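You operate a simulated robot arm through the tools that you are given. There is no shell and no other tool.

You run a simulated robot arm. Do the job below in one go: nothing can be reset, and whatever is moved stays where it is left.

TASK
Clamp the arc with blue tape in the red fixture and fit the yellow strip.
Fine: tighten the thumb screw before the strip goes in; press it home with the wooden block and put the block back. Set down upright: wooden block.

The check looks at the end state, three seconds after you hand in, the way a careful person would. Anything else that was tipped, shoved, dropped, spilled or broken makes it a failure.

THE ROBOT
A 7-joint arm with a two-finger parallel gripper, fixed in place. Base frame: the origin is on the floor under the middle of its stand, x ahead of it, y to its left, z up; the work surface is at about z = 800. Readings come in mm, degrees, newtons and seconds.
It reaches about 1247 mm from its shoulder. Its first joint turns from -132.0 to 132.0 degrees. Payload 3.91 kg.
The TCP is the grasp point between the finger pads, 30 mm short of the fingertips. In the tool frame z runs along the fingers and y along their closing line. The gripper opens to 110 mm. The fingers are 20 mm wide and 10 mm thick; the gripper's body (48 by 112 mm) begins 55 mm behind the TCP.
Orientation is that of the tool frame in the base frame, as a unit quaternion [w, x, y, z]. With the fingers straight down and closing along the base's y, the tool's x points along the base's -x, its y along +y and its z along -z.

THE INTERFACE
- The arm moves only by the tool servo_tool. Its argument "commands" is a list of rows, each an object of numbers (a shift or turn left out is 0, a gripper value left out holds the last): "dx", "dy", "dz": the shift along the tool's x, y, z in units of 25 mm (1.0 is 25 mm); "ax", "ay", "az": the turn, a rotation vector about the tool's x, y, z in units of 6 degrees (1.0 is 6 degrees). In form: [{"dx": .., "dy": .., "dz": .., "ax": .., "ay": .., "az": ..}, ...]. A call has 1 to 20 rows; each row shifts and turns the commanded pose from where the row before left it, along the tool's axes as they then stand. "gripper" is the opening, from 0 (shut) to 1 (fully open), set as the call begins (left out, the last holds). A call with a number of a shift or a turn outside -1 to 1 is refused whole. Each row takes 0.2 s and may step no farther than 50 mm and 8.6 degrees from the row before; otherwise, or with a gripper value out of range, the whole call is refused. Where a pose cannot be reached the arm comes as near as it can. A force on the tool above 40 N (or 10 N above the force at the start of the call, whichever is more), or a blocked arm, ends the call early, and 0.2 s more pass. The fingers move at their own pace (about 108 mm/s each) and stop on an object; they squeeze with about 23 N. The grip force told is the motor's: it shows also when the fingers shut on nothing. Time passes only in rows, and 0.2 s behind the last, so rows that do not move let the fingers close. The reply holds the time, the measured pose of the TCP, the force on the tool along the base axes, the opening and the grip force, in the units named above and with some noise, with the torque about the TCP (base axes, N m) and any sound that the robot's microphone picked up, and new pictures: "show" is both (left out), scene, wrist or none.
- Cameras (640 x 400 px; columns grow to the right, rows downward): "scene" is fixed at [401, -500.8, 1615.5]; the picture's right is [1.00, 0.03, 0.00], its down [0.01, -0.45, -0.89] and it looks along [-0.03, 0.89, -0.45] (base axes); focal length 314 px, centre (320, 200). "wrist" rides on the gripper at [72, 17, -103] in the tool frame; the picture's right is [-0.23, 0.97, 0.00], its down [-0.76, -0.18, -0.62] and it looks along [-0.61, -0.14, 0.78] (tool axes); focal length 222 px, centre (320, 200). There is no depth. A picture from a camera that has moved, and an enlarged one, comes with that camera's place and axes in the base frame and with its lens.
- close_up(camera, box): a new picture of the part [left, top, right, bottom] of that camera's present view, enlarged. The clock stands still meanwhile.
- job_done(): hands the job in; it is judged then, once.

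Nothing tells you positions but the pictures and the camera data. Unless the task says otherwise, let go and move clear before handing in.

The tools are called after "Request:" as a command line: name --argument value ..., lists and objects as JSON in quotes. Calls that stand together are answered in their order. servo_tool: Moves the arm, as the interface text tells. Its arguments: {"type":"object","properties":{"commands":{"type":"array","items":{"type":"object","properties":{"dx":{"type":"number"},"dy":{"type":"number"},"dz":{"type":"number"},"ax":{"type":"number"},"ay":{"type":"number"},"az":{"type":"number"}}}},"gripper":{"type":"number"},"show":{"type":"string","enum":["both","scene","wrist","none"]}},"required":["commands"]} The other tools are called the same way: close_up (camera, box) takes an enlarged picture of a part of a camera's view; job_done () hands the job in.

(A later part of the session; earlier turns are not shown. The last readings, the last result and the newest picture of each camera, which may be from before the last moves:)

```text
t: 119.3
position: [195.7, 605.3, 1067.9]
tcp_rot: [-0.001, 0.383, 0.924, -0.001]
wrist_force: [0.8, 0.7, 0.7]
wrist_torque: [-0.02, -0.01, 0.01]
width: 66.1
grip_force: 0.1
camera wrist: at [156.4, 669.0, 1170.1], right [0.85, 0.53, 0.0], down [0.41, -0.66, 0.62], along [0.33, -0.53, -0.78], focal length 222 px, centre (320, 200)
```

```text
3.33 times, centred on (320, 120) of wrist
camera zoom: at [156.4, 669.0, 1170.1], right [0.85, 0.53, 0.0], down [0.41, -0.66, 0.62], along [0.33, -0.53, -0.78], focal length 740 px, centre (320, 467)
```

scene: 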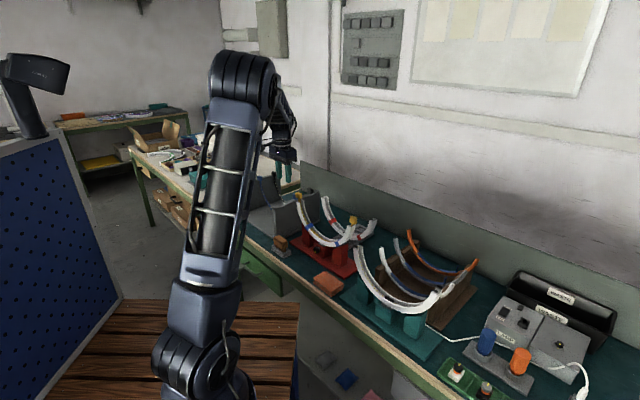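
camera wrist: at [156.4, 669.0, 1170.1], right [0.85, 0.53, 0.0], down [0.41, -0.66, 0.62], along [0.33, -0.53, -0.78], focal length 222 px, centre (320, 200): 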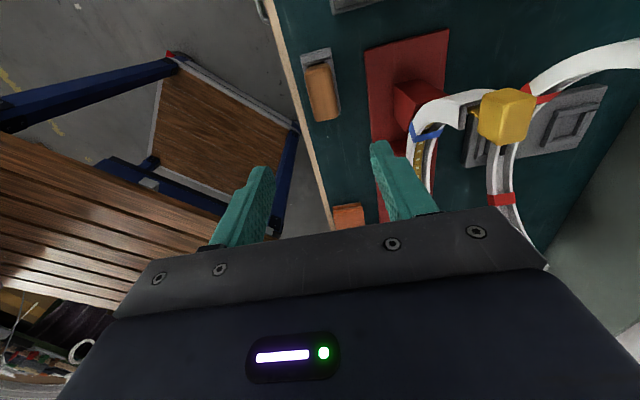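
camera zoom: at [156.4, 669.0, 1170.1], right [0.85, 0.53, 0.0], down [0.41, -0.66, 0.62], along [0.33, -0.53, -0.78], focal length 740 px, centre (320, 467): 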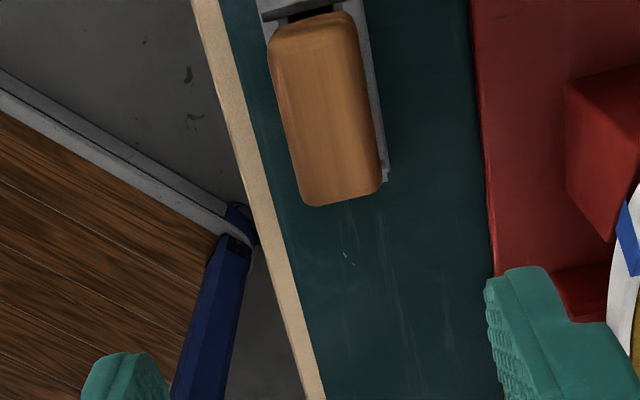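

Request:
servo_tool --commands '[{"dy": 0.12, "dz": 1}, {"dz": 1}, {"dz": 1}, {"dz": 1}, {"dz": 1}, {"dz": 0.6}, {}]' --gripper 0.5 --show "both"

Request:
close_up --camera "wrist" --box '[240, 20, 400, 180]'

Request:
close_up --camera "scene" --box '[265, 215, 315, 260]'

```text
t: 120.9
position: [198.0, 609.2, 928.9]
tcp_rot: [0.0, 0.383, 0.924, 0.0]
wrist_force: [0.2, 0.3, 0.0]
wrist_torque: [0.04, 0.0, 0.03]
width: 55.0
grip_force: 0.0
camera wrist: at [158.9, 671.6, 1031.1], right [0.85, 0.53, 0.0], down [0.41, -0.66, 0.62], along [0.33, -0.53, -0.78], focal length 222 px, centre (320, 200)
```

scene: 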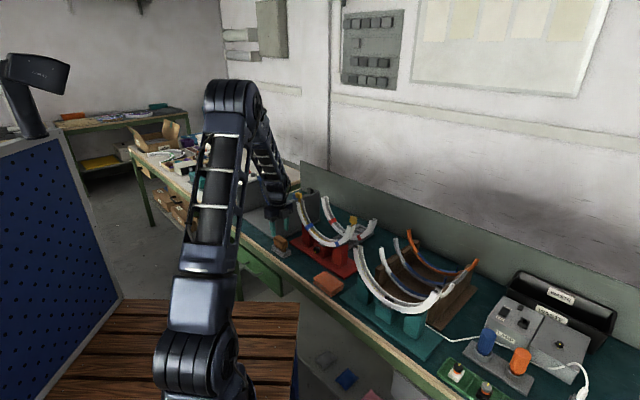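
wrist: 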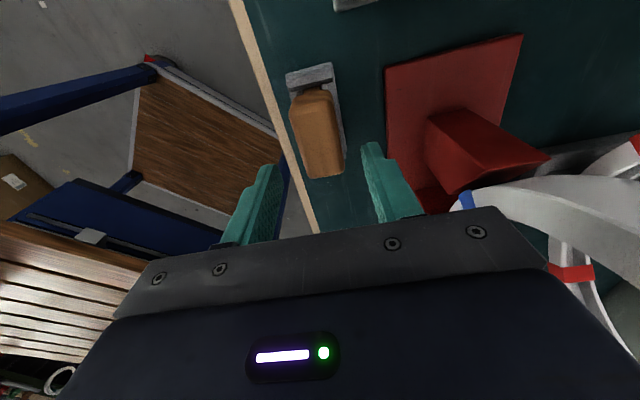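

```text
2.50 times, centred on (320, 100) of wrist
camera zoom: at [158.9, 671.6, 1031.1], right [0.85, 0.53, 0.0], down [0.41, -0.66, 0.62], along [0.33, -0.53, -0.78], focal length 555 px, centre (320, 450)
```

zoom: 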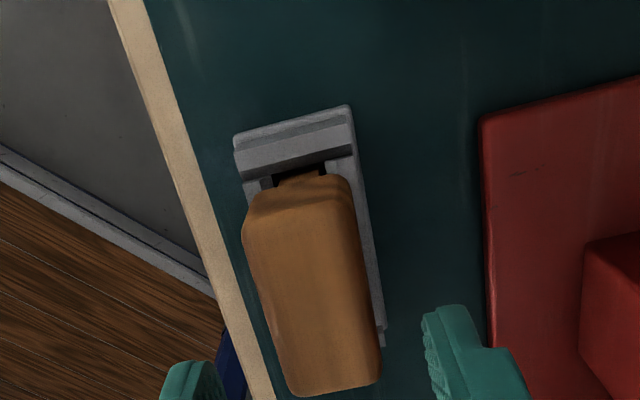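

```text
8.89 times, centred on (290, 238) of scene
camera zoom: at [401.0, -500.8, 1615.5], right [1.0, 0.03, 0.0], down [0.01, -0.45, -0.89], along [-0.03, 0.89, -0.45], focal length 2790 px, centre (587, -133)
```

zoom: 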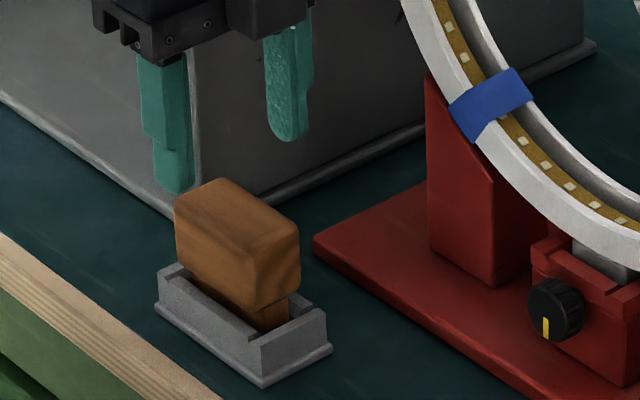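

Request:
servo_tool --commands '[{"dx": -0.12, "dy": -0.04, "dz": 0.8}, {"dz": 0.8}, {"dz": 0.8}, {"dz": 0.34}, {}]' --show "wrist"

Request:
close_up --camera "wrist" --box '[240, 20, 400, 220]'

Request:
close_up --camera "scene" --box '[265, 215, 315, 260]'

```text
t: 122.1
position: [199.7, 604.5, 857.8]
tcp_rot: [0.0, 0.383, 0.924, -0.001]
wrist_force: [0.4, -0.3, -0.6]
wrist_torque: [0.01, 0.02, -0.01]
width: 55.1
grip_force: 0.0
camera wrist: at [159.7, 667.8, 960.4], right [0.85, 0.53, 0.0], down [0.41, -0.66, 0.62], along [0.33, -0.53, -0.78], focal length 222 px, centre (320, 200)
```

wrist: 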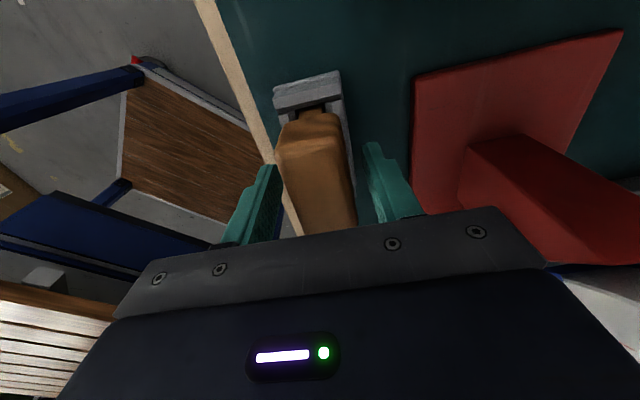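

```text
2.00 times, centred on (320, 120) of wrist
camera zoom: at [159.7, 667.8, 960.4], right [0.85, 0.53, 0.0], down [0.41, -0.66, 0.62], along [0.33, -0.53, -0.78], focal length 444 px, centre (320, 360)
```

zoom: 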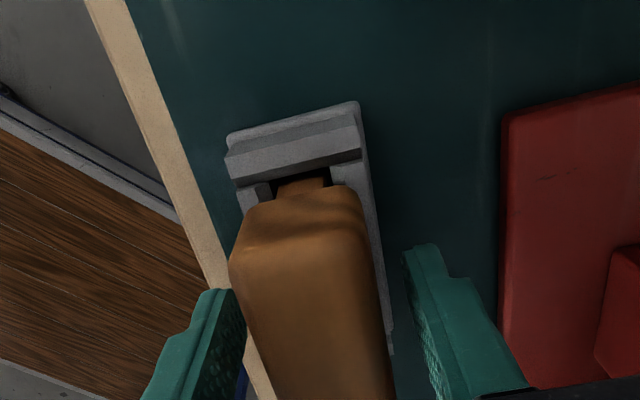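

```text
8.89 times, centred on (290, 238) of scene
camera zoom: at [401.0, -500.8, 1615.5], right [1.0, 0.03, 0.0], down [0.01, -0.45, -0.89], along [-0.03, 0.89, -0.45], focal length 2790 px, centre (587, -133)
```

zoom: 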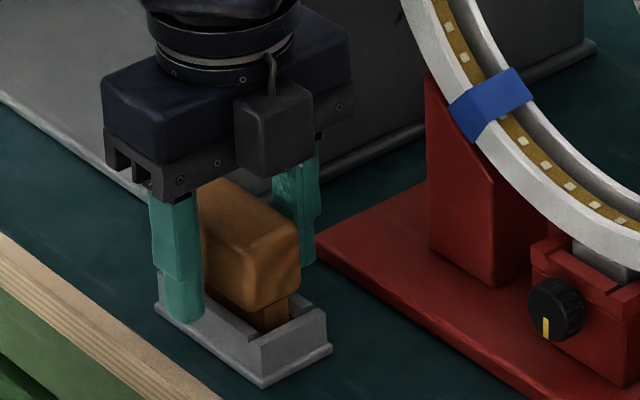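

Request:
servo_tool --commands '[{}, {}, {}, {}]' --gripper 0 --show "wrist"

Request:
close_up --camera "scene" --box '[265, 215, 315, 260]'

```text
t: 123.1
position: [199.6, 604.0, 859.2]
tcp_rot: [-0.001, 0.383, 0.924, -0.001]
wrist_force: [0.0, 0.6, 0.7]
wrist_torque: [-0.01, 0.01, -0.04]
width: 33.5
grip_force: 22.8
camera wrist: at [159.6, 667.8, 960.6], right [0.85, 0.53, 0.0], down [0.41, -0.66, 0.62], along [0.33, -0.53, -0.78], focal length 222 px, centre (320, 200)
```

wrist: 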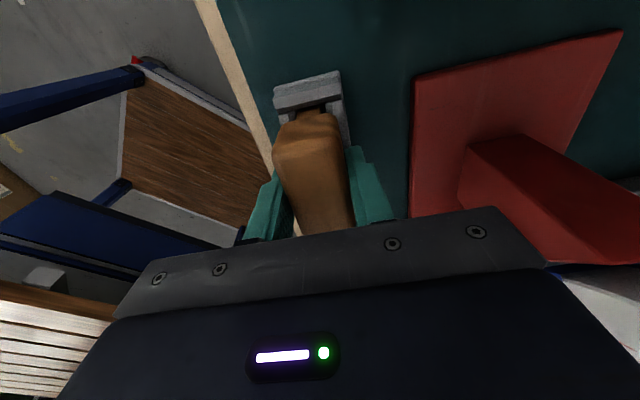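

```text
8.89 times, centred on (290, 238) of scene
camera zoom: at [401.0, -500.8, 1615.5], right [1.0, 0.03, 0.0], down [0.01, -0.45, -0.89], along [-0.03, 0.89, -0.45], focal length 2790 px, centre (587, -133)
```

zoom: 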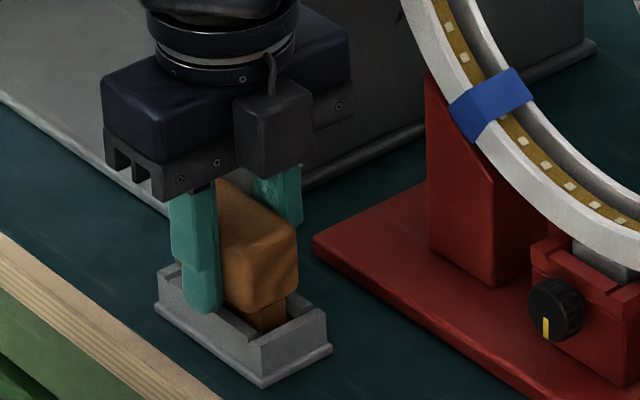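

Request:
servo_tool --commands '[{"dz": -0.4}, {"dz": -0.8}, {"dz": -1}, {"dz": -1}, {}]' --show "wrist"

Request:
close_up --camera "scene" --box '[265, 195, 325, 260]'

```text
t: 124.3
position: [196.9, 606.2, 937.8]
tcp_rot: [0.0, 0.382, 0.924, -0.001]
wrist_force: [-0.1, -0.7, -0.4]
wrist_torque: [-0.04, 0.02, -0.01]
width: 33.6
grip_force: 22.8
camera wrist: at [158.0, 669.6, 1040.9], right [0.85, 0.53, 0.0], down [0.41, -0.66, 0.62], along [0.33, -0.53, -0.78], focal length 222 px, centre (320, 200)
```

wrist: 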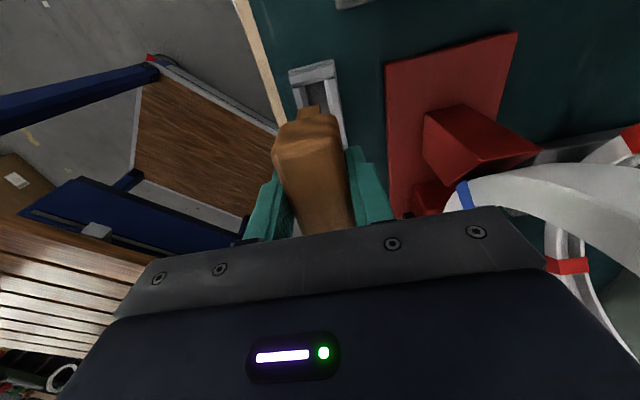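

```text
6.15 times, centred on (295, 228) of scene
camera zoom: at [401.0, -500.8, 1615.5], right [1.0, 0.03, 0.0], down [0.01, -0.45, -0.89], along [-0.03, 0.89, -0.45], focal length 1932 px, centre (474, 31)
```

zoom: 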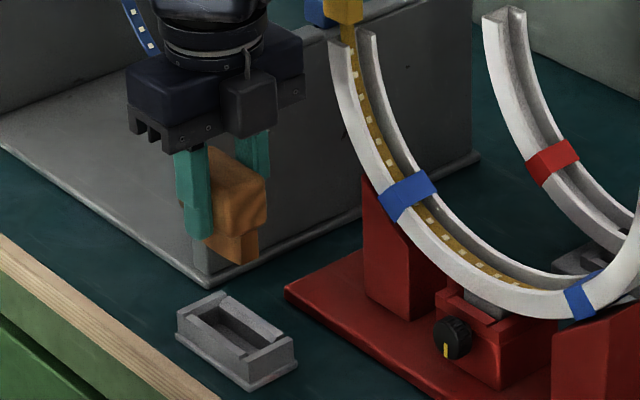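

Request:
servo_tool --commands '[{"dz": -1}, {"dz": -1}, {"dz": -1}, {"dz": -1}, {"dz": -1}, {"dz": -1}, {"dz": -1}, {"dz": -0.7}, {"dx": -0.9, "dy": 0.8, "az": -0.45}, {"dx": -0.9, "dy": 0.8}, {"dx": -0.9, "dy": 0.8}, {"dx": -0.9, "dy": 0.8}, {"dx": -0.9, "dy": 0.8}, {"dx": -0.9, "dy": 0.85}, {}, {}]' --show "both"

Request:
close_up --camera "wrist" --box '[220, 20, 420, 220]'

```text
t: 127.7
position: [380.1, 603.7, 1130.8]
tcp_rot: [0.001, 0.361, 0.933, 0.0]
wrist_force: [0.1, 0.5, -0.5]
wrist_torque: [-0.01, 0.0, 0.02]
width: 33.5
grip_force: 22.5
camera wrist: at [337.6, 665.0, 1234.4], right [0.82, 0.57, 0.0], down [0.44, -0.64, 0.62], along [0.35, -0.51, -0.78], focal length 222 px, centre (320, 200)
```

scene: 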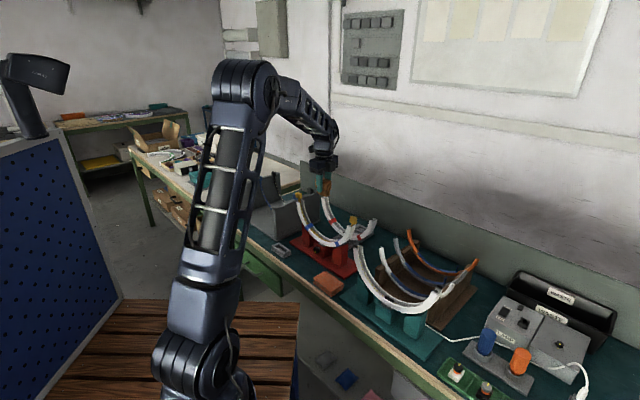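
wrist: 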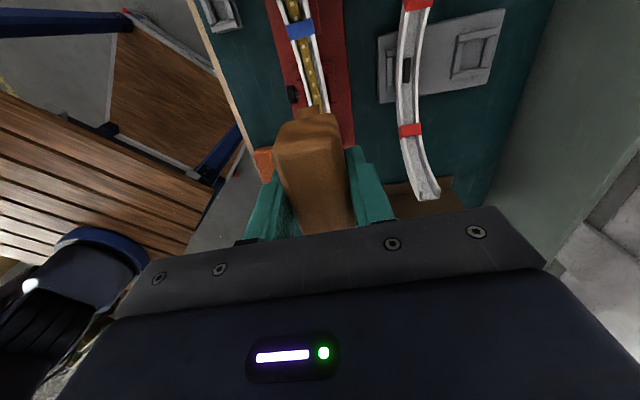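

```text
2.00 times, centred on (320, 120) of wrist
camera zoom: at [337.6, 665.0, 1234.4], right [0.82, 0.57, 0.0], down [0.44, -0.64, 0.62], along [0.35, -0.51, -0.78], focal length 444 px, centre (320, 360)
```

zoom: 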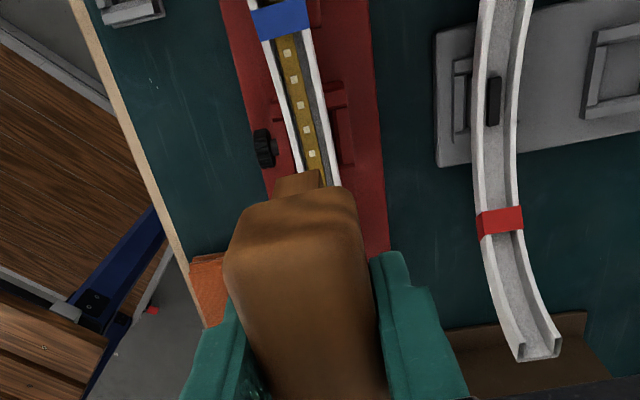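

Request:
servo_tool --commands '[{"dx": -0.33, "dy": -0.26}, {"dz": 1}, {"dz": 1}, {"dz": 1}, {"dz": 1}, {"dz": 1}, {"dz": 0.8}, {"dz": 0.8}, {}]' --show "both"

Request:
close_up --camera "wrist" --box '[240, 20, 400, 180]'

Request:
close_up --camera "scene" --box '[300, 205, 360, 255]'

```text
t: 129.7
position: [381.7, 592.4, 965.0]
tcp_rot: [0.0, 0.36, 0.933, -0.001]
wrist_force: [-0.9, -0.2, -1.5]
wrist_torque: [-0.01, 0.01, 0.02]
width: 33.5
grip_force: 22.6
camera wrist: at [339.9, 654.6, 1067.8], right [0.82, 0.57, 0.0], down [0.44, -0.64, 0.62], along [0.35, -0.51, -0.78], focal length 222 px, centre (320, 200)
```

scene: 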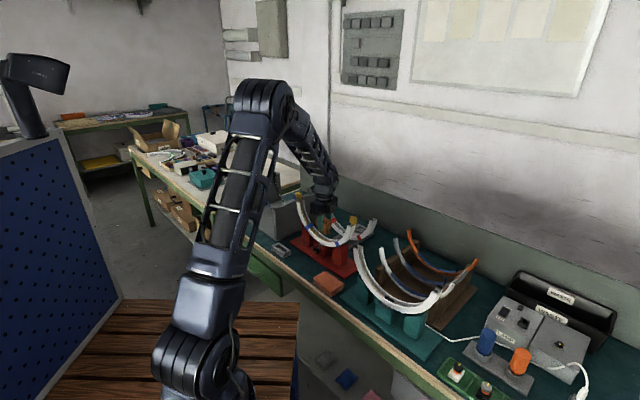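
wrist: 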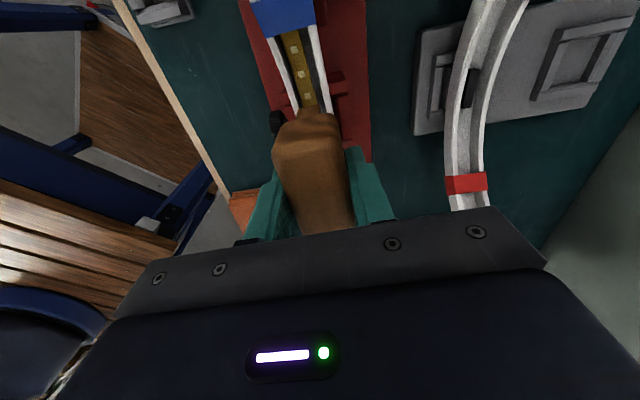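

```text
2.50 times, centred on (320, 100) of wrist
camera zoom: at [339.9, 654.6, 1067.8], right [0.82, 0.57, 0.0], down [0.44, -0.64, 0.62], along [0.35, -0.51, -0.78], focal length 555 px, centre (320, 450)
```

zoom: 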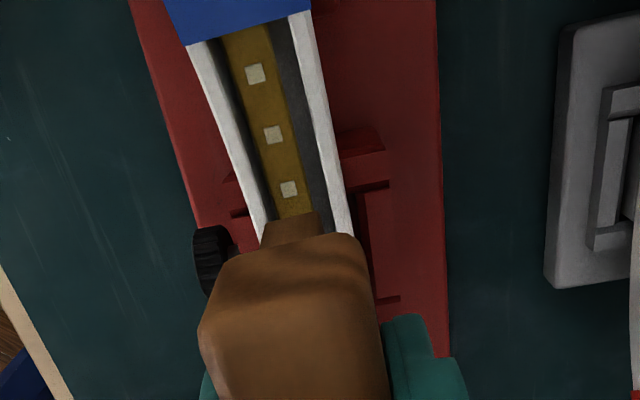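

```text
8.00 times, centred on (330, 230) of scene
camera zoom: at [401.0, -500.8, 1615.5], right [1.0, 0.03, 0.0], down [0.01, -0.45, -0.89], along [-0.03, 0.89, -0.45], focal length 2511 px, centre (240, -40)
```

zoom: 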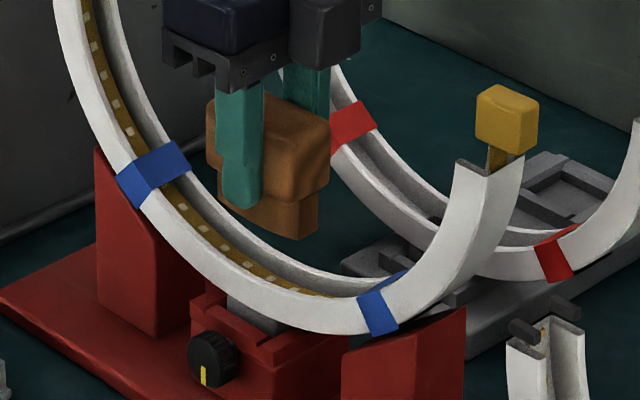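

The tongue is about 13 mm wide, so it fits the 21 mm channel easily. I'll centre it and lower onto the strip, watching the force.

Request:
servo_tool --commands '[{"dy": -0.05, "dz": 0.4}, {"dz": 0.4}, {"dz": 0.3}, {"dz": 0.2}, {}]' --show "none"

Request:
close_up --camera "scene" --box '[300, 205, 360, 255]'

```text
t: 130.9
position: [382.7, 592.1, 933.6]
tcp_rot: [0.0, 0.361, 0.933, -0.001]
wrist_force: [0.8, 0.2, -1.0]
wrist_torque: [0.01, 0.02, 0.0]
width: 33.8
grip_force: 22.7
```

```text
8.00 times, centred on (330, 230) of scene
camera zoom: at [401.0, -500.8, 1615.5], right [1.0, 0.03, 0.0], down [0.01, -0.45, -0.89], along [-0.03, 0.89, -0.45], focal length 2511 px, centre (240, -40)
```

zoom: 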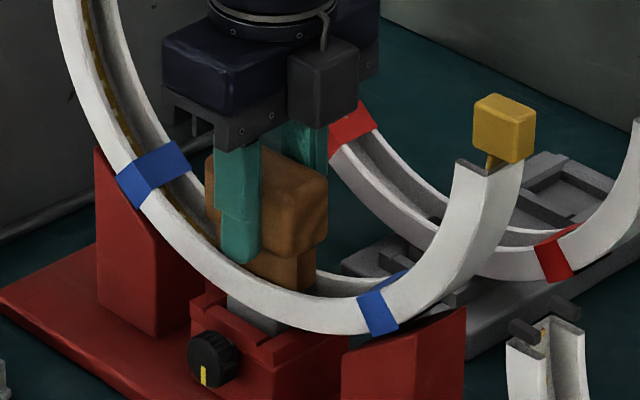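

Request:
close_up --camera "scene" --box '[290, 180, 370, 260]'

Request:
close_up --camera "wrist" --box '[220, 0, 420, 200]'

```text
5.00 times, centred on (330, 220) of scene
camera zoom: at [401.0, -500.8, 1615.5], right [1.0, 0.03, 0.0], down [0.01, -0.45, -0.89], along [-0.03, 0.89, -0.45], focal length 1570 px, centre (270, 100)
```

zoom: 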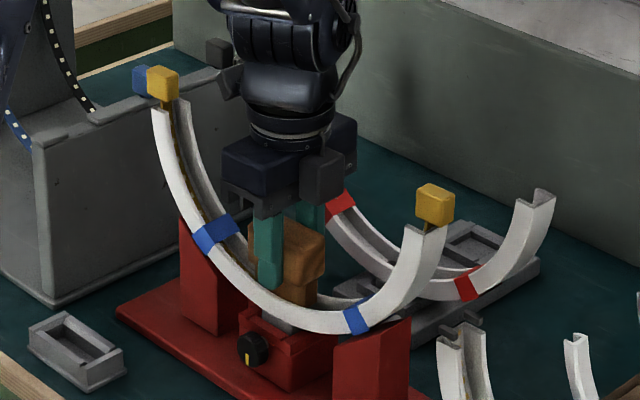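

```text
2.00 times, centred on (320, 100) of wrist
camera zoom: at [339.2, 653.0, 1036.2], right [0.82, 0.57, 0.0], down [0.44, -0.64, 0.62], along [0.35, -0.51, -0.78], focal length 444 px, centre (320, 400)
```

zoom: 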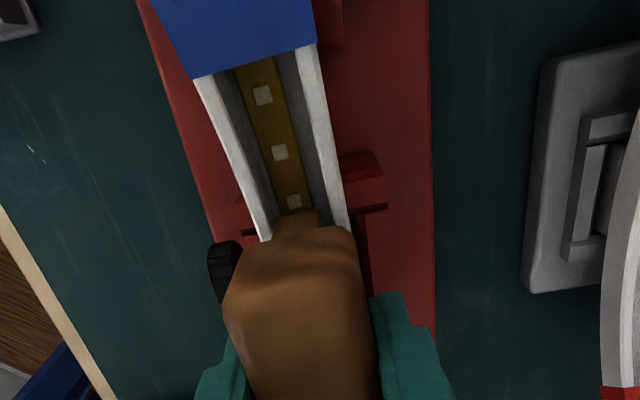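

Request:
servo_tool --commands '[{"dz": 0.15}, {"dz": 0.1}, {}]' --show "none"

Request:
close_up --camera "scene" --box '[290, 180, 370, 260]'

```text
t: 131.7
position: [381.9, 592.4, 928.8]
tcp_rot: [0.0, 0.36, 0.933, 0.0]
wrist_force: [0.0, -0.2, 15.5]
wrist_torque: [-0.02, 0.04, -0.02]
width: 33.3
grip_force: 22.8
```

```text
5.00 times, centred on (330, 220) of scene
camera zoom: at [401.0, -500.8, 1615.5], right [1.0, 0.03, 0.0], down [0.01, -0.45, -0.89], along [-0.03, 0.89, -0.45], focal length 1570 px, centre (270, 100)
```

zoom: 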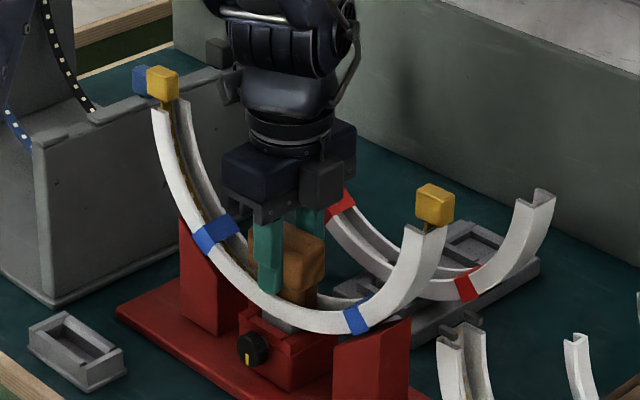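

Request:
servo_tool --commands '[{"dz": 0.08}, {"dz": 0.06}, {}, {}]' --show "none"

Request:
close_up --camera "scene" --box '[300, 205, 360, 255]'

Request:
close_up --camera "wrist" --box '[220, 0, 420, 200]'

```text
t: 132.7
position: [381.5, 591.8, 925.1]
tcp_rot: [0.0, 0.361, 0.933, 0.0]
wrist_force: [-1.2, 1.0, 21.6]
wrist_torque: [0.02, 0.09, -0.04]
width: 33.5
grip_force: 23.4
```

```text
8.00 times, centred on (330, 230) of scene
camera zoom: at [401.0, -500.8, 1615.5], right [1.0, 0.03, 0.0], down [0.01, -0.45, -0.89], along [-0.03, 0.89, -0.45], focal length 2511 px, centre (240, -40)
```

zoom: 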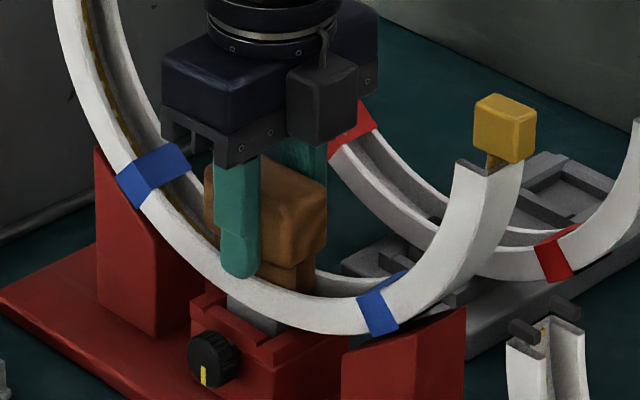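

```text
2.00 times, centred on (320, 100) of wrist
camera zoom: at [338.9, 652.6, 1027.0], right [0.82, 0.57, 0.0], down [0.44, -0.64, 0.62], along [0.35, -0.51, -0.78], focal length 444 px, centre (320, 400)
```

zoom: 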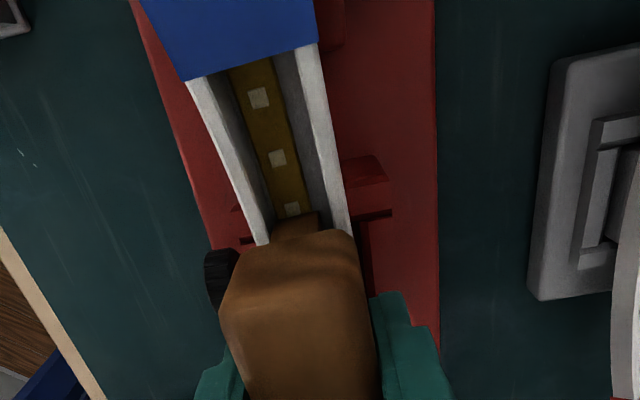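

Request:
close_up --camera "scene" --box '[290, 180, 330, 220]'

Request:
close_up --camera "scene" --box '[335, 205, 375, 245]'

Request:
close_up --camera "scene" --box '[310, 222, 350, 254]'

```text
10.00 times, centred on (310, 200) of scene
camera zoom: at [401.0, -500.8, 1615.5], right [1.0, 0.03, 0.0], down [0.01, -0.45, -0.89], along [-0.03, 0.89, -0.45], focal length 3139 px, centre (420, 200)
```

zoom: 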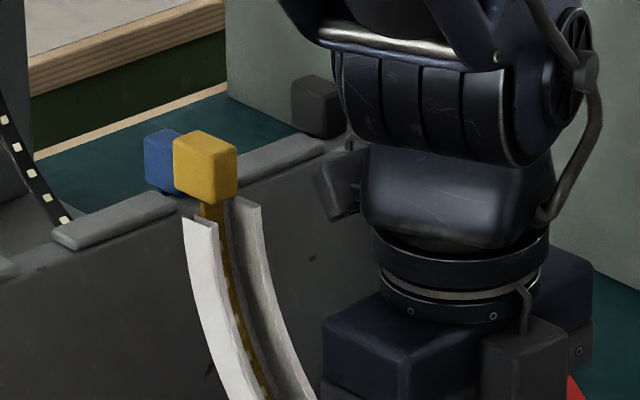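

```text
10.00 times, centred on (355, 225) of scene
camera zoom: at [401.0, -500.8, 1615.5], right [1.0, 0.03, 0.0], down [0.01, -0.45, -0.89], along [-0.03, 0.89, -0.45], focal length 3139 px, centre (-30, -50)
```

zoom: 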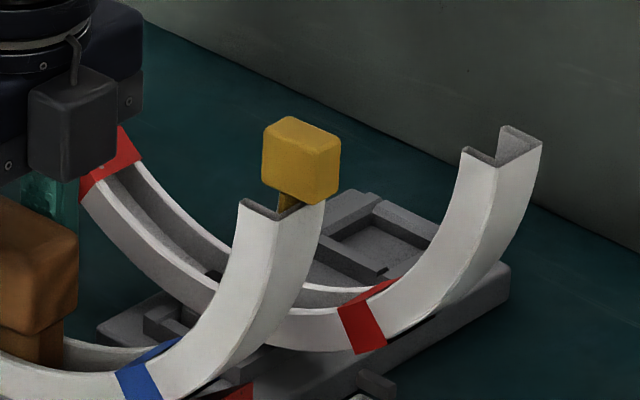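

```text
12.50 times, centred on (330, 238) of scene
camera zoom: at [401.0, -500.8, 1615.5], right [1.0, 0.03, 0.0], down [0.01, -0.45, -0.89], along [-0.03, 0.89, -0.45], focal length 3924 px, centre (195, -275)
```

zoom: 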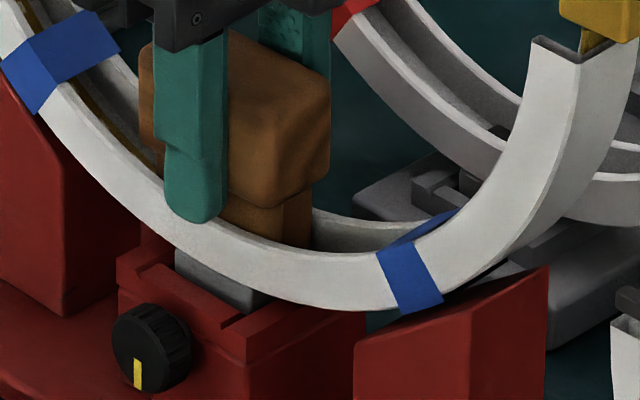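

Request:
servo_tool --commands '[{"dz": -0.4}, {"dz": -0.8}, {"dz": -1}, {"dz": -1}, {"dz": -1}, {"dz": -1}, {}]' --show "wrist"

Request:
close_up --camera "scene" --box '[290, 180, 370, 260]'

Request:
close_up --camera "scene" --box '[310, 222, 350, 254]'

Request:
close_up --camera "wrist" --box '[240, 0, 400, 160]'

```text
t: 134.3
position: [383.4, 592.2, 1052.9]
tcp_rot: [0.0, 0.361, 0.932, -0.001]
wrist_force: [0.1, 0.3, -1.2]
wrist_torque: [0.01, -0.03, 0.03]
width: 33.6
grip_force: 23.7
camera wrist: at [340.2, 653.6, 1155.7], right [0.82, 0.57, 0.0], down [0.44, -0.64, 0.62], along [0.35, -0.51, -0.78], focal length 222 px, centre (320, 200)
```

wrist: 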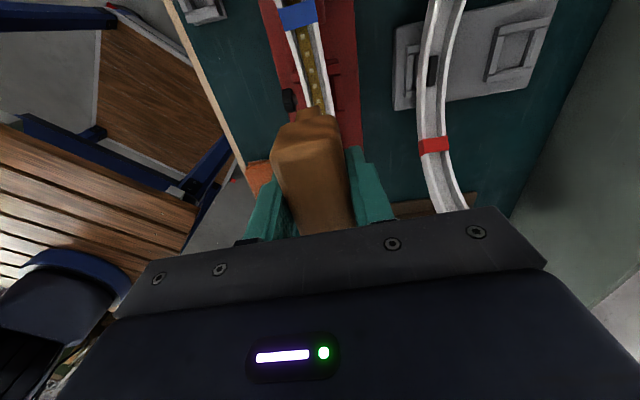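

```text
5.00 times, centred on (330, 220) of scene
camera zoom: at [401.0, -500.8, 1615.5], right [1.0, 0.03, 0.0], down [0.01, -0.45, -0.89], along [-0.03, 0.89, -0.45], focal length 1570 px, centre (270, 100)
```

zoom: 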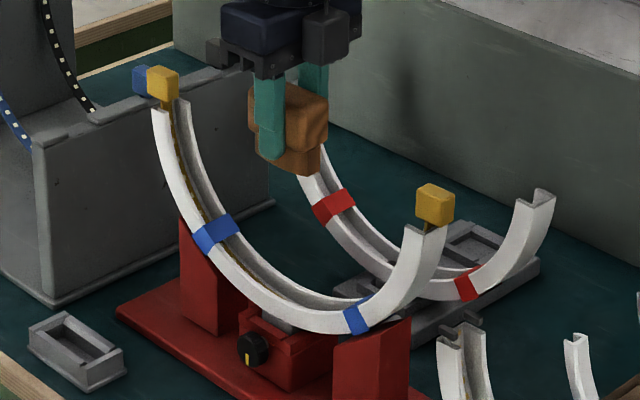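

```text
12.50 times, centred on (330, 238) of scene
camera zoom: at [401.0, -500.8, 1615.5], right [1.0, 0.03, 0.0], down [0.01, -0.45, -0.89], along [-0.03, 0.89, -0.45], focal length 3924 px, centre (195, -275)
```

zoom: 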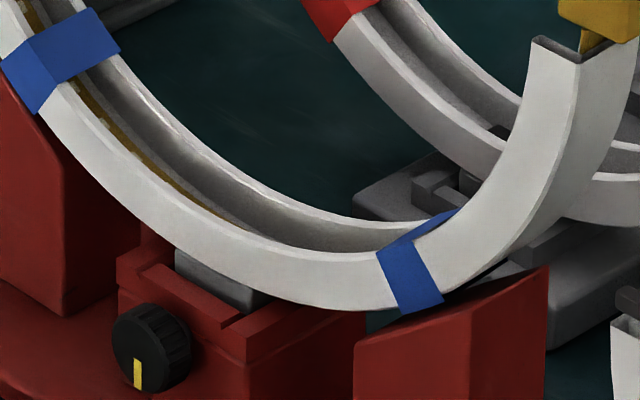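

```text
2.50 times, centred on (320, 80) of wrist
camera zoom: at [340.2, 653.6, 1155.7], right [0.82, 0.57, 0.0], down [0.44, -0.64, 0.62], along [0.35, -0.51, -0.78], focal length 555 px, centre (320, 500)
```

zoom: 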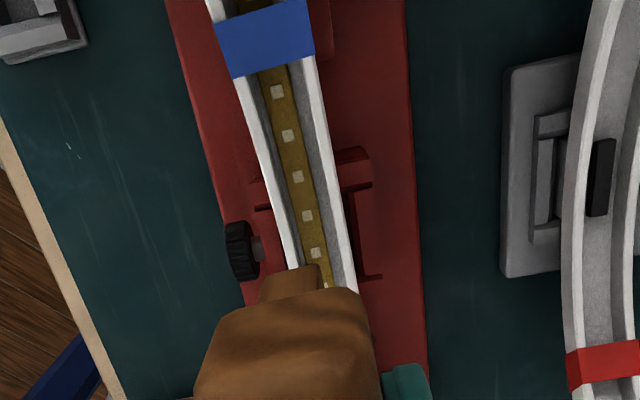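

Request:
close_up --camera "scene" --box '[342, 212, 367, 232]'

Request:
close_up --camera "scene" --box '[290, 188, 315, 208]'

Request:
close_up --camera "scene" --box '[315, 225, 340, 245]'

```text
16.00 times, centred on (354, 222) of scene
camera zoom: at [401.0, -500.8, 1615.5], right [1.0, 0.03, 0.0], down [0.01, -0.45, -0.89], along [-0.03, 0.89, -0.45], focal length 5022 px, centre (-232, -152)
```

zoom: 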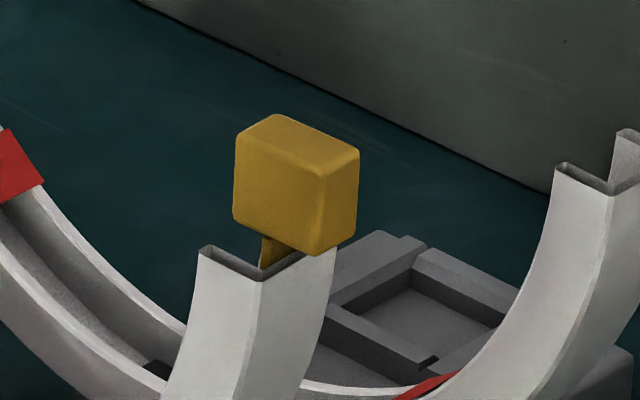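

```text
16.00 times, centred on (302, 198) of scene
camera zoom: at [401.0, -500.8, 1615.5], right [1.0, 0.03, 0.0], down [0.01, -0.45, -0.89], along [-0.03, 0.89, -0.45], focal length 5022 px, centre (600, 232)
```

zoom: 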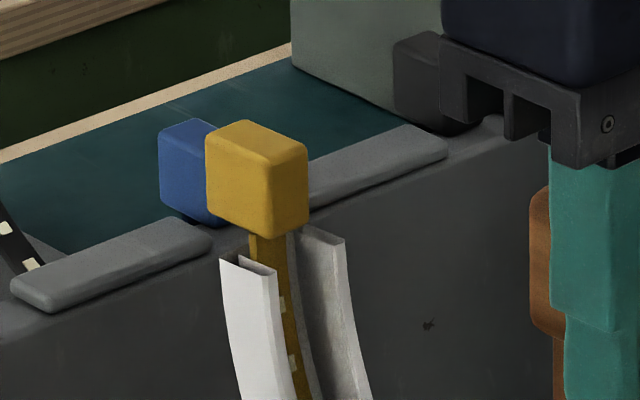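

```text
16.00 times, centred on (328, 235) of scene
camera zoom: at [401.0, -500.8, 1615.5], right [1.0, 0.03, 0.0], down [0.01, -0.45, -0.89], along [-0.03, 0.89, -0.45], focal length 5022 px, centre (200, -360)
```

zoom: 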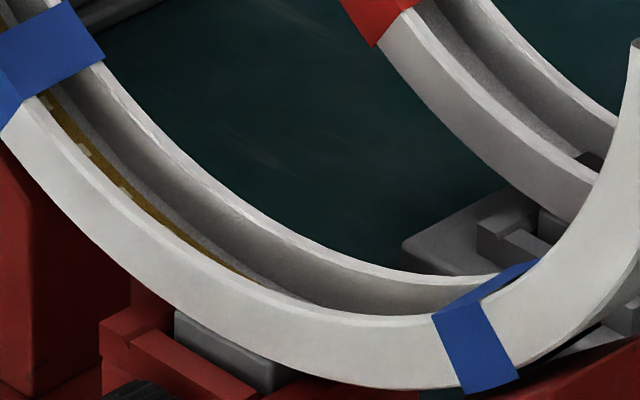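

Request:
servo_tool --commands '[{"dx": -0.8}, {"dx": -0.8}, {"dx": -0.4}, {}]' --show "wrist"

Request:
close_up --camera "wrist" --box '[260, 0, 360, 110]'

```text
t: 135.3
position: [418.4, 558.5, 1054.2]
tcp_rot: [0.0, 0.361, 0.933, -0.001]
wrist_force: [0.3, -0.6, -2.0]
wrist_torque: [0.01, -0.01, 0.0]
width: 33.3
grip_force: 23.0
camera wrist: at [375.4, 620.3, 1156.1], right [0.82, 0.57, 0.0], down [0.44, -0.64, 0.62], along [0.35, -0.51, -0.78], focal length 222 px, centre (320, 200)
```

wrist: 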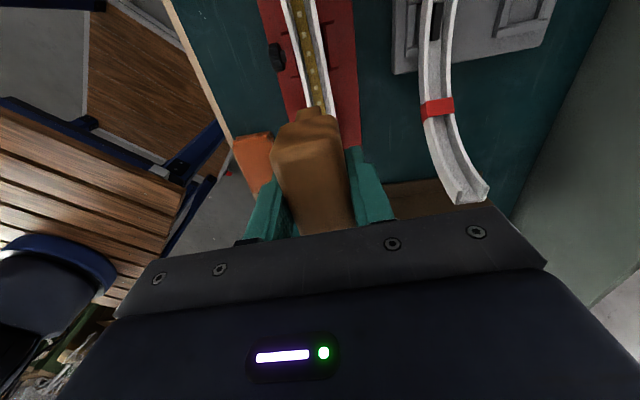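

```text
3.64 times, centred on (310, 55) of wrist
camera zoom: at [375.4, 620.3, 1156.1], right [0.82, 0.57, 0.0], down [0.44, -0.64, 0.62], along [0.35, -0.51, -0.78], focal length 808 px, centre (356, 727)
```

zoom: 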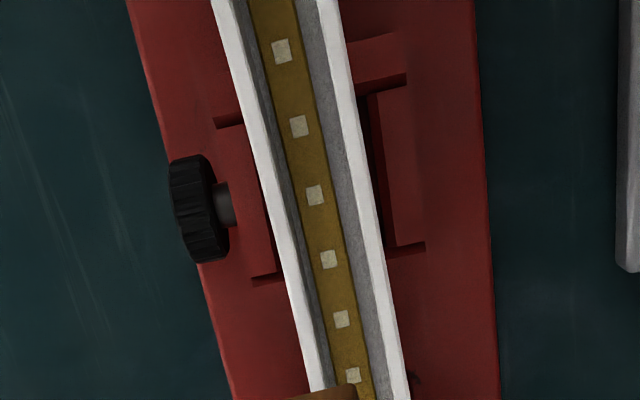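

Request:
close_up --camera "scene" --box '[322, 185, 352, 225]'

Request:
close_up --camera "scene" --box '[290, 188, 315, 208]'

```text
10.00 times, centred on (337, 205) of scene
camera zoom: at [401.0, -500.8, 1615.5], right [1.0, 0.03, 0.0], down [0.01, -0.45, -0.89], along [-0.03, 0.89, -0.45], focal length 3139 px, centre (150, 150)
```

zoom: 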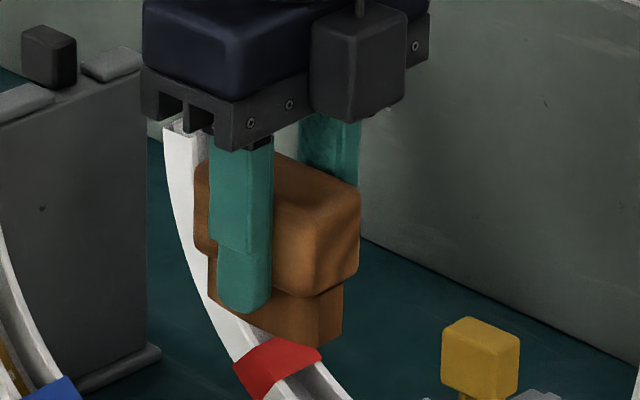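

```text
16.00 times, centred on (302, 198) of scene
camera zoom: at [401.0, -500.8, 1615.5], right [1.0, 0.03, 0.0], down [0.01, -0.45, -0.89], along [-0.03, 0.89, -0.45], focal length 5022 px, centre (600, 232)
```

zoom: 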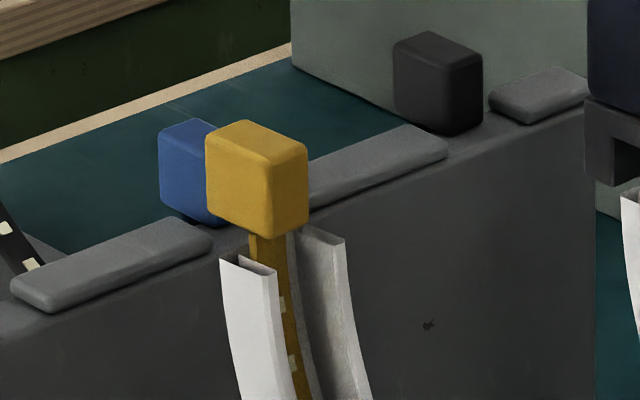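

The strip has dropped home: it now lies centred and deep in the channel, both end blocks equally low, and it stood firm under about 20 N. Now I'll take the wooden block back to its tray.

Request:
servo_tool --commands '[{"dz": -1}, {"dz": -1}, {"dz": -1}, {"az": 0.45}, {"dx": 0.94, "dy": -0.61}, {"dx": 0.94, "dy": -0.61}, {"dx": 0.94, "dy": -0.61}, {"dx": 0.94, "dy": -0.61}, {"dx": 0.94, "dy": -0.61}, {"dx": 0.94, "dy": -0.61}, {"dx": 0.94, "dy": -0.61}, {"dx": 0.9, "dy": -0.61}, {}, {}]' --show "both"

Request:
close_up --camera "scene" --box '[290, 180, 370, 260]'

```text
t: 138.3
position: [200.0, 606.3, 1129.2]
tcp_rot: [-0.001, 0.384, 0.923, 0.0]
wrist_force: [-0.6, -0.2, -1.1]
wrist_torque: [0.01, -0.01, -0.01]
width: 33.7
grip_force: 22.7
camera wrist: at [160.2, 669.6, 1231.0], right [0.85, 0.53, 0.0], down [0.41, -0.66, 0.62], along [0.33, -0.53, -0.78], focal length 222 px, centre (320, 200)
```

scene: 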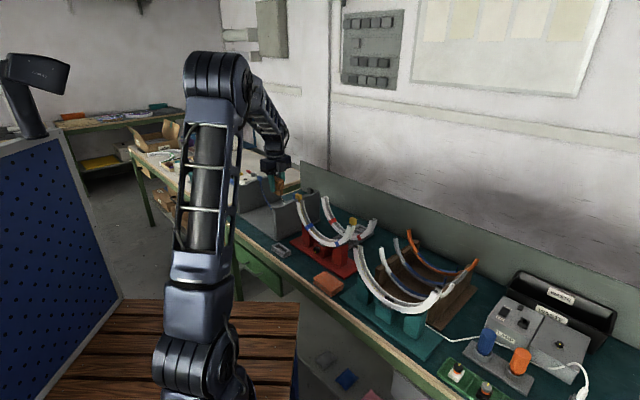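
wrist: 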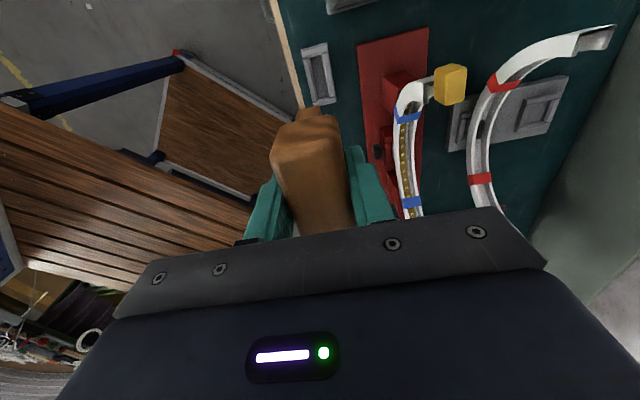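

```text
5.00 times, centred on (330, 220) of scene
camera zoom: at [401.0, -500.8, 1615.5], right [1.0, 0.03, 0.0], down [0.01, -0.45, -0.89], along [-0.03, 0.89, -0.45], focal length 1570 px, centre (270, 100)
```

zoom: 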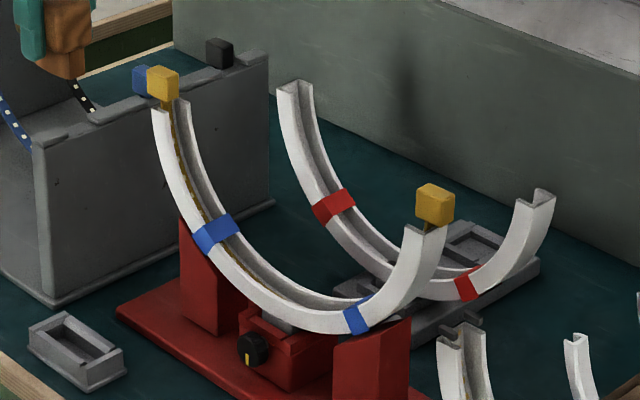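

Request:
servo_tool --commands '[{"dx": -0.04, "dy": -0.07, "dz": 1}, {"dz": 1}, {"dz": 1}, {"dz": 1}, {"dz": 1}, {"dz": 1}, {"dz": 1}, {"dz": 1}, {"dz": 0.6}, {}, {}]' --show "wrist"

Request:
close_up --camera "wrist" --box '[240, 40, 400, 160]'

Request:
close_up --camera "scene" --box '[262, 205, 312, 260]'

```text
t: 140.7
position: [199.8, 601.3, 914.0]
tcp_rot: [0.0, 0.384, 0.923, -0.001]
wrist_force: [0.6, -0.4, -0.4]
wrist_torque: [0.03, -0.02, 0.0]
width: 33.3
grip_force: 22.7
camera wrist: at [160.0, 664.8, 1015.9], right [0.85, 0.53, 0.0], down [0.41, -0.66, 0.62], along [0.33, -0.53, -0.78], focal length 222 px, centre (320, 200)
```

wrist: 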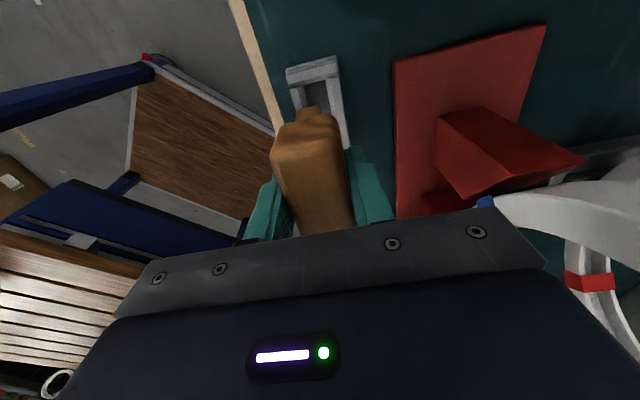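

```text
3.33 times, centred on (320, 100) of wrist
camera zoom: at [160.0, 664.8, 1015.9], right [0.85, 0.53, 0.0], down [0.41, -0.66, 0.62], along [0.33, -0.53, -0.78], focal length 740 px, centre (320, 533)
```

zoom: 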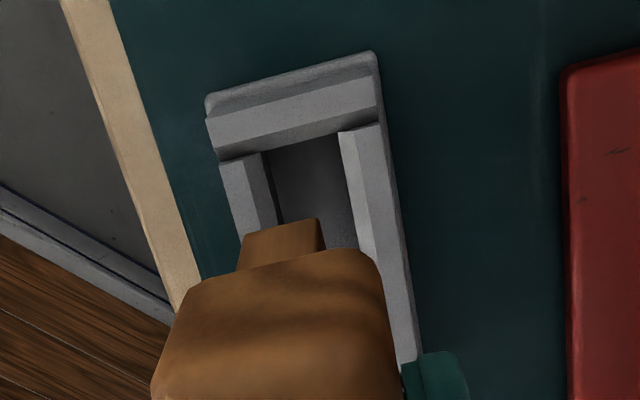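

```text
7.27 times, centred on (287, 232) of scene
camera zoom: at [401.0, -500.8, 1615.5], right [1.0, 0.03, 0.0], down [0.01, -0.45, -0.89], along [-0.03, 0.89, -0.45], focal length 2283 px, centre (560, -36)
```

zoom: 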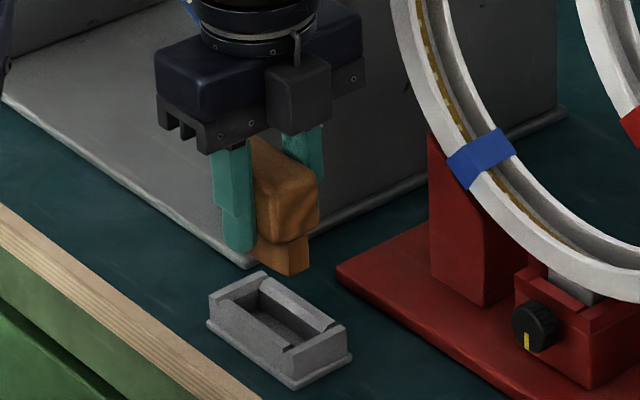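

Request:
servo_tool --commands '[{"dx": 0.08, "dy": 0.104}, {"dz": 0.6}, {"dz": 0.5}, {"dz": 0.4}, {}, {}]' --show "wrist"

Request:
close_up --camera "wrist" --box '[240, 40, 400, 160]'

Request:
close_up --camera "scene" --box '[262, 215, 312, 260]'

```text
t: 142.1
position: [199.5, 604.7, 876.6]
tcp_rot: [-0.001, 0.383, 0.924, 0.0]
wrist_force: [-0.8, -1.3, -0.8]
wrist_torque: [-0.01, 0.01, 0.01]
width: 33.3
grip_force: 22.8
camera wrist: at [160.3, 668.7, 978.5], right [0.85, 0.53, 0.0], down [0.41, -0.66, 0.62], along [0.33, -0.53, -0.78], focal length 222 px, centre (320, 200)
```

wrist: 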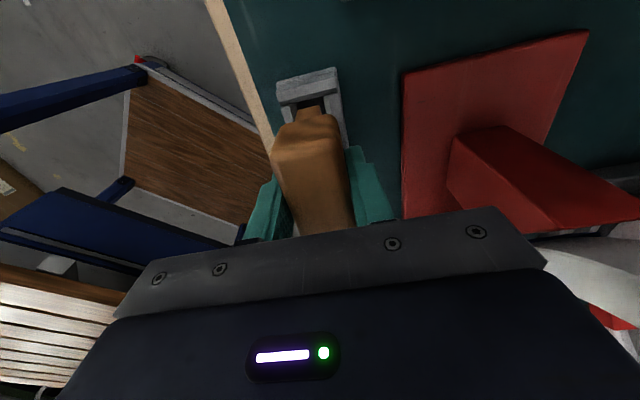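

```text
3.33 times, centred on (320, 100) of wrist
camera zoom: at [160.3, 668.7, 978.5], right [0.85, 0.53, 0.0], down [0.41, -0.66, 0.62], along [0.33, -0.53, -0.78], focal length 740 px, centre (320, 533)
```

zoom: 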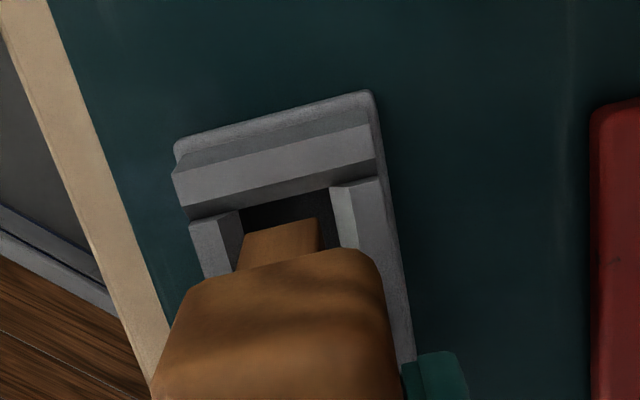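

```text
8.89 times, centred on (287, 238) of scene
camera zoom: at [401.0, -500.8, 1615.5], right [1.0, 0.03, 0.0], down [0.01, -0.45, -0.89], along [-0.03, 0.89, -0.45], focal length 2790 px, centre (613, -133)
```

zoom: 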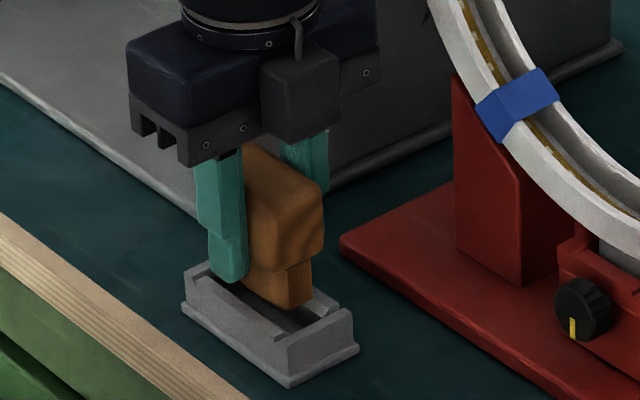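

Request:
servo_tool --commands '[{"dy": 0.06}, {"dz": 0.2}, {"dz": 0.2}, {}]' --show "none"

Request:
close_up --camera "wrist" --box '[240, 40, 400, 160]'

Request:
close_up --camera "scene" --box '[262, 215, 312, 260]'

```text
t: 143.1
position: [201.3, 606.8, 865.8]
tcp_rot: [0.001, 0.382, 0.924, 0.0]
wrist_force: [-1.8, -3.1, 2.6]
wrist_torque: [0.37, 0.17, 0.03]
width: 33.4
grip_force: 23.1
```

```text
3.33 times, centred on (320, 100) of wrist
camera zoom: at [161.9, 670.4, 968.0], right [0.85, 0.53, 0.0], down [0.41, -0.66, 0.62], along [0.33, -0.53, -0.78], focal length 740 px, centre (320, 533)
```

zoom: 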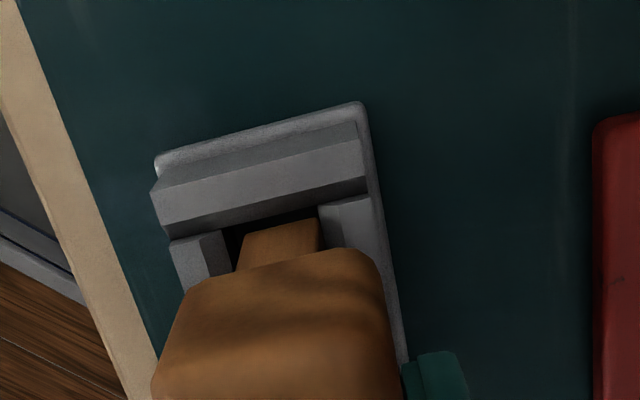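

```text
8.89 times, centred on (287, 238) of scene
camera zoom: at [401.0, -500.8, 1615.5], right [1.0, 0.03, 0.0], down [0.01, -0.45, -0.89], along [-0.03, 0.89, -0.45], focal length 2790 px, centre (613, -133)
```

zoom: 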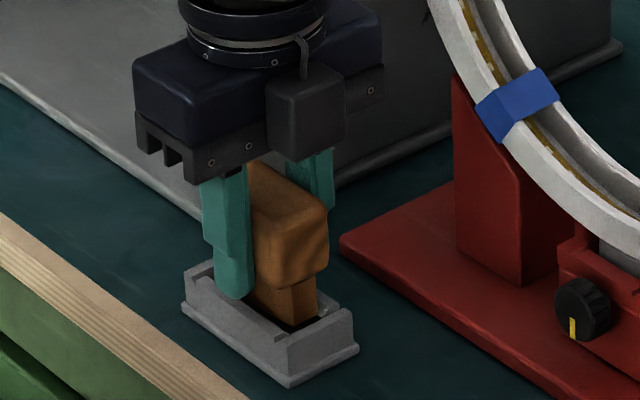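

Request:
servo_tool --commands '[{"dz": -0.15}, {"dy": -0.05}, {"dz": 0.15}, {}]' --show "none"

Request:
close_up --camera "wrist" --box '[240, 40, 400, 160]'

```text
t: 144.1
position: [200.3, 607.7, 867.4]
tcp_rot: [0.0, 0.381, 0.924, 0.0]
wrist_force: [-1.0, 1.0, -0.4]
wrist_torque: [-0.02, 0.01, 0.0]
width: 33.1
grip_force: 23.0
```

```text
3.33 times, centred on (320, 100) of wrist
camera zoom: at [160.8, 669.7, 968.9], right [0.85, 0.53, 0.0], down [0.41, -0.66, 0.62], along [0.33, -0.53, -0.78], focal length 740 px, centre (320, 533)
```

zoom: 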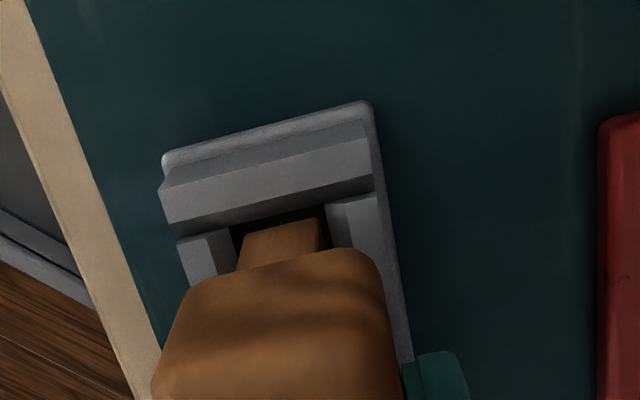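

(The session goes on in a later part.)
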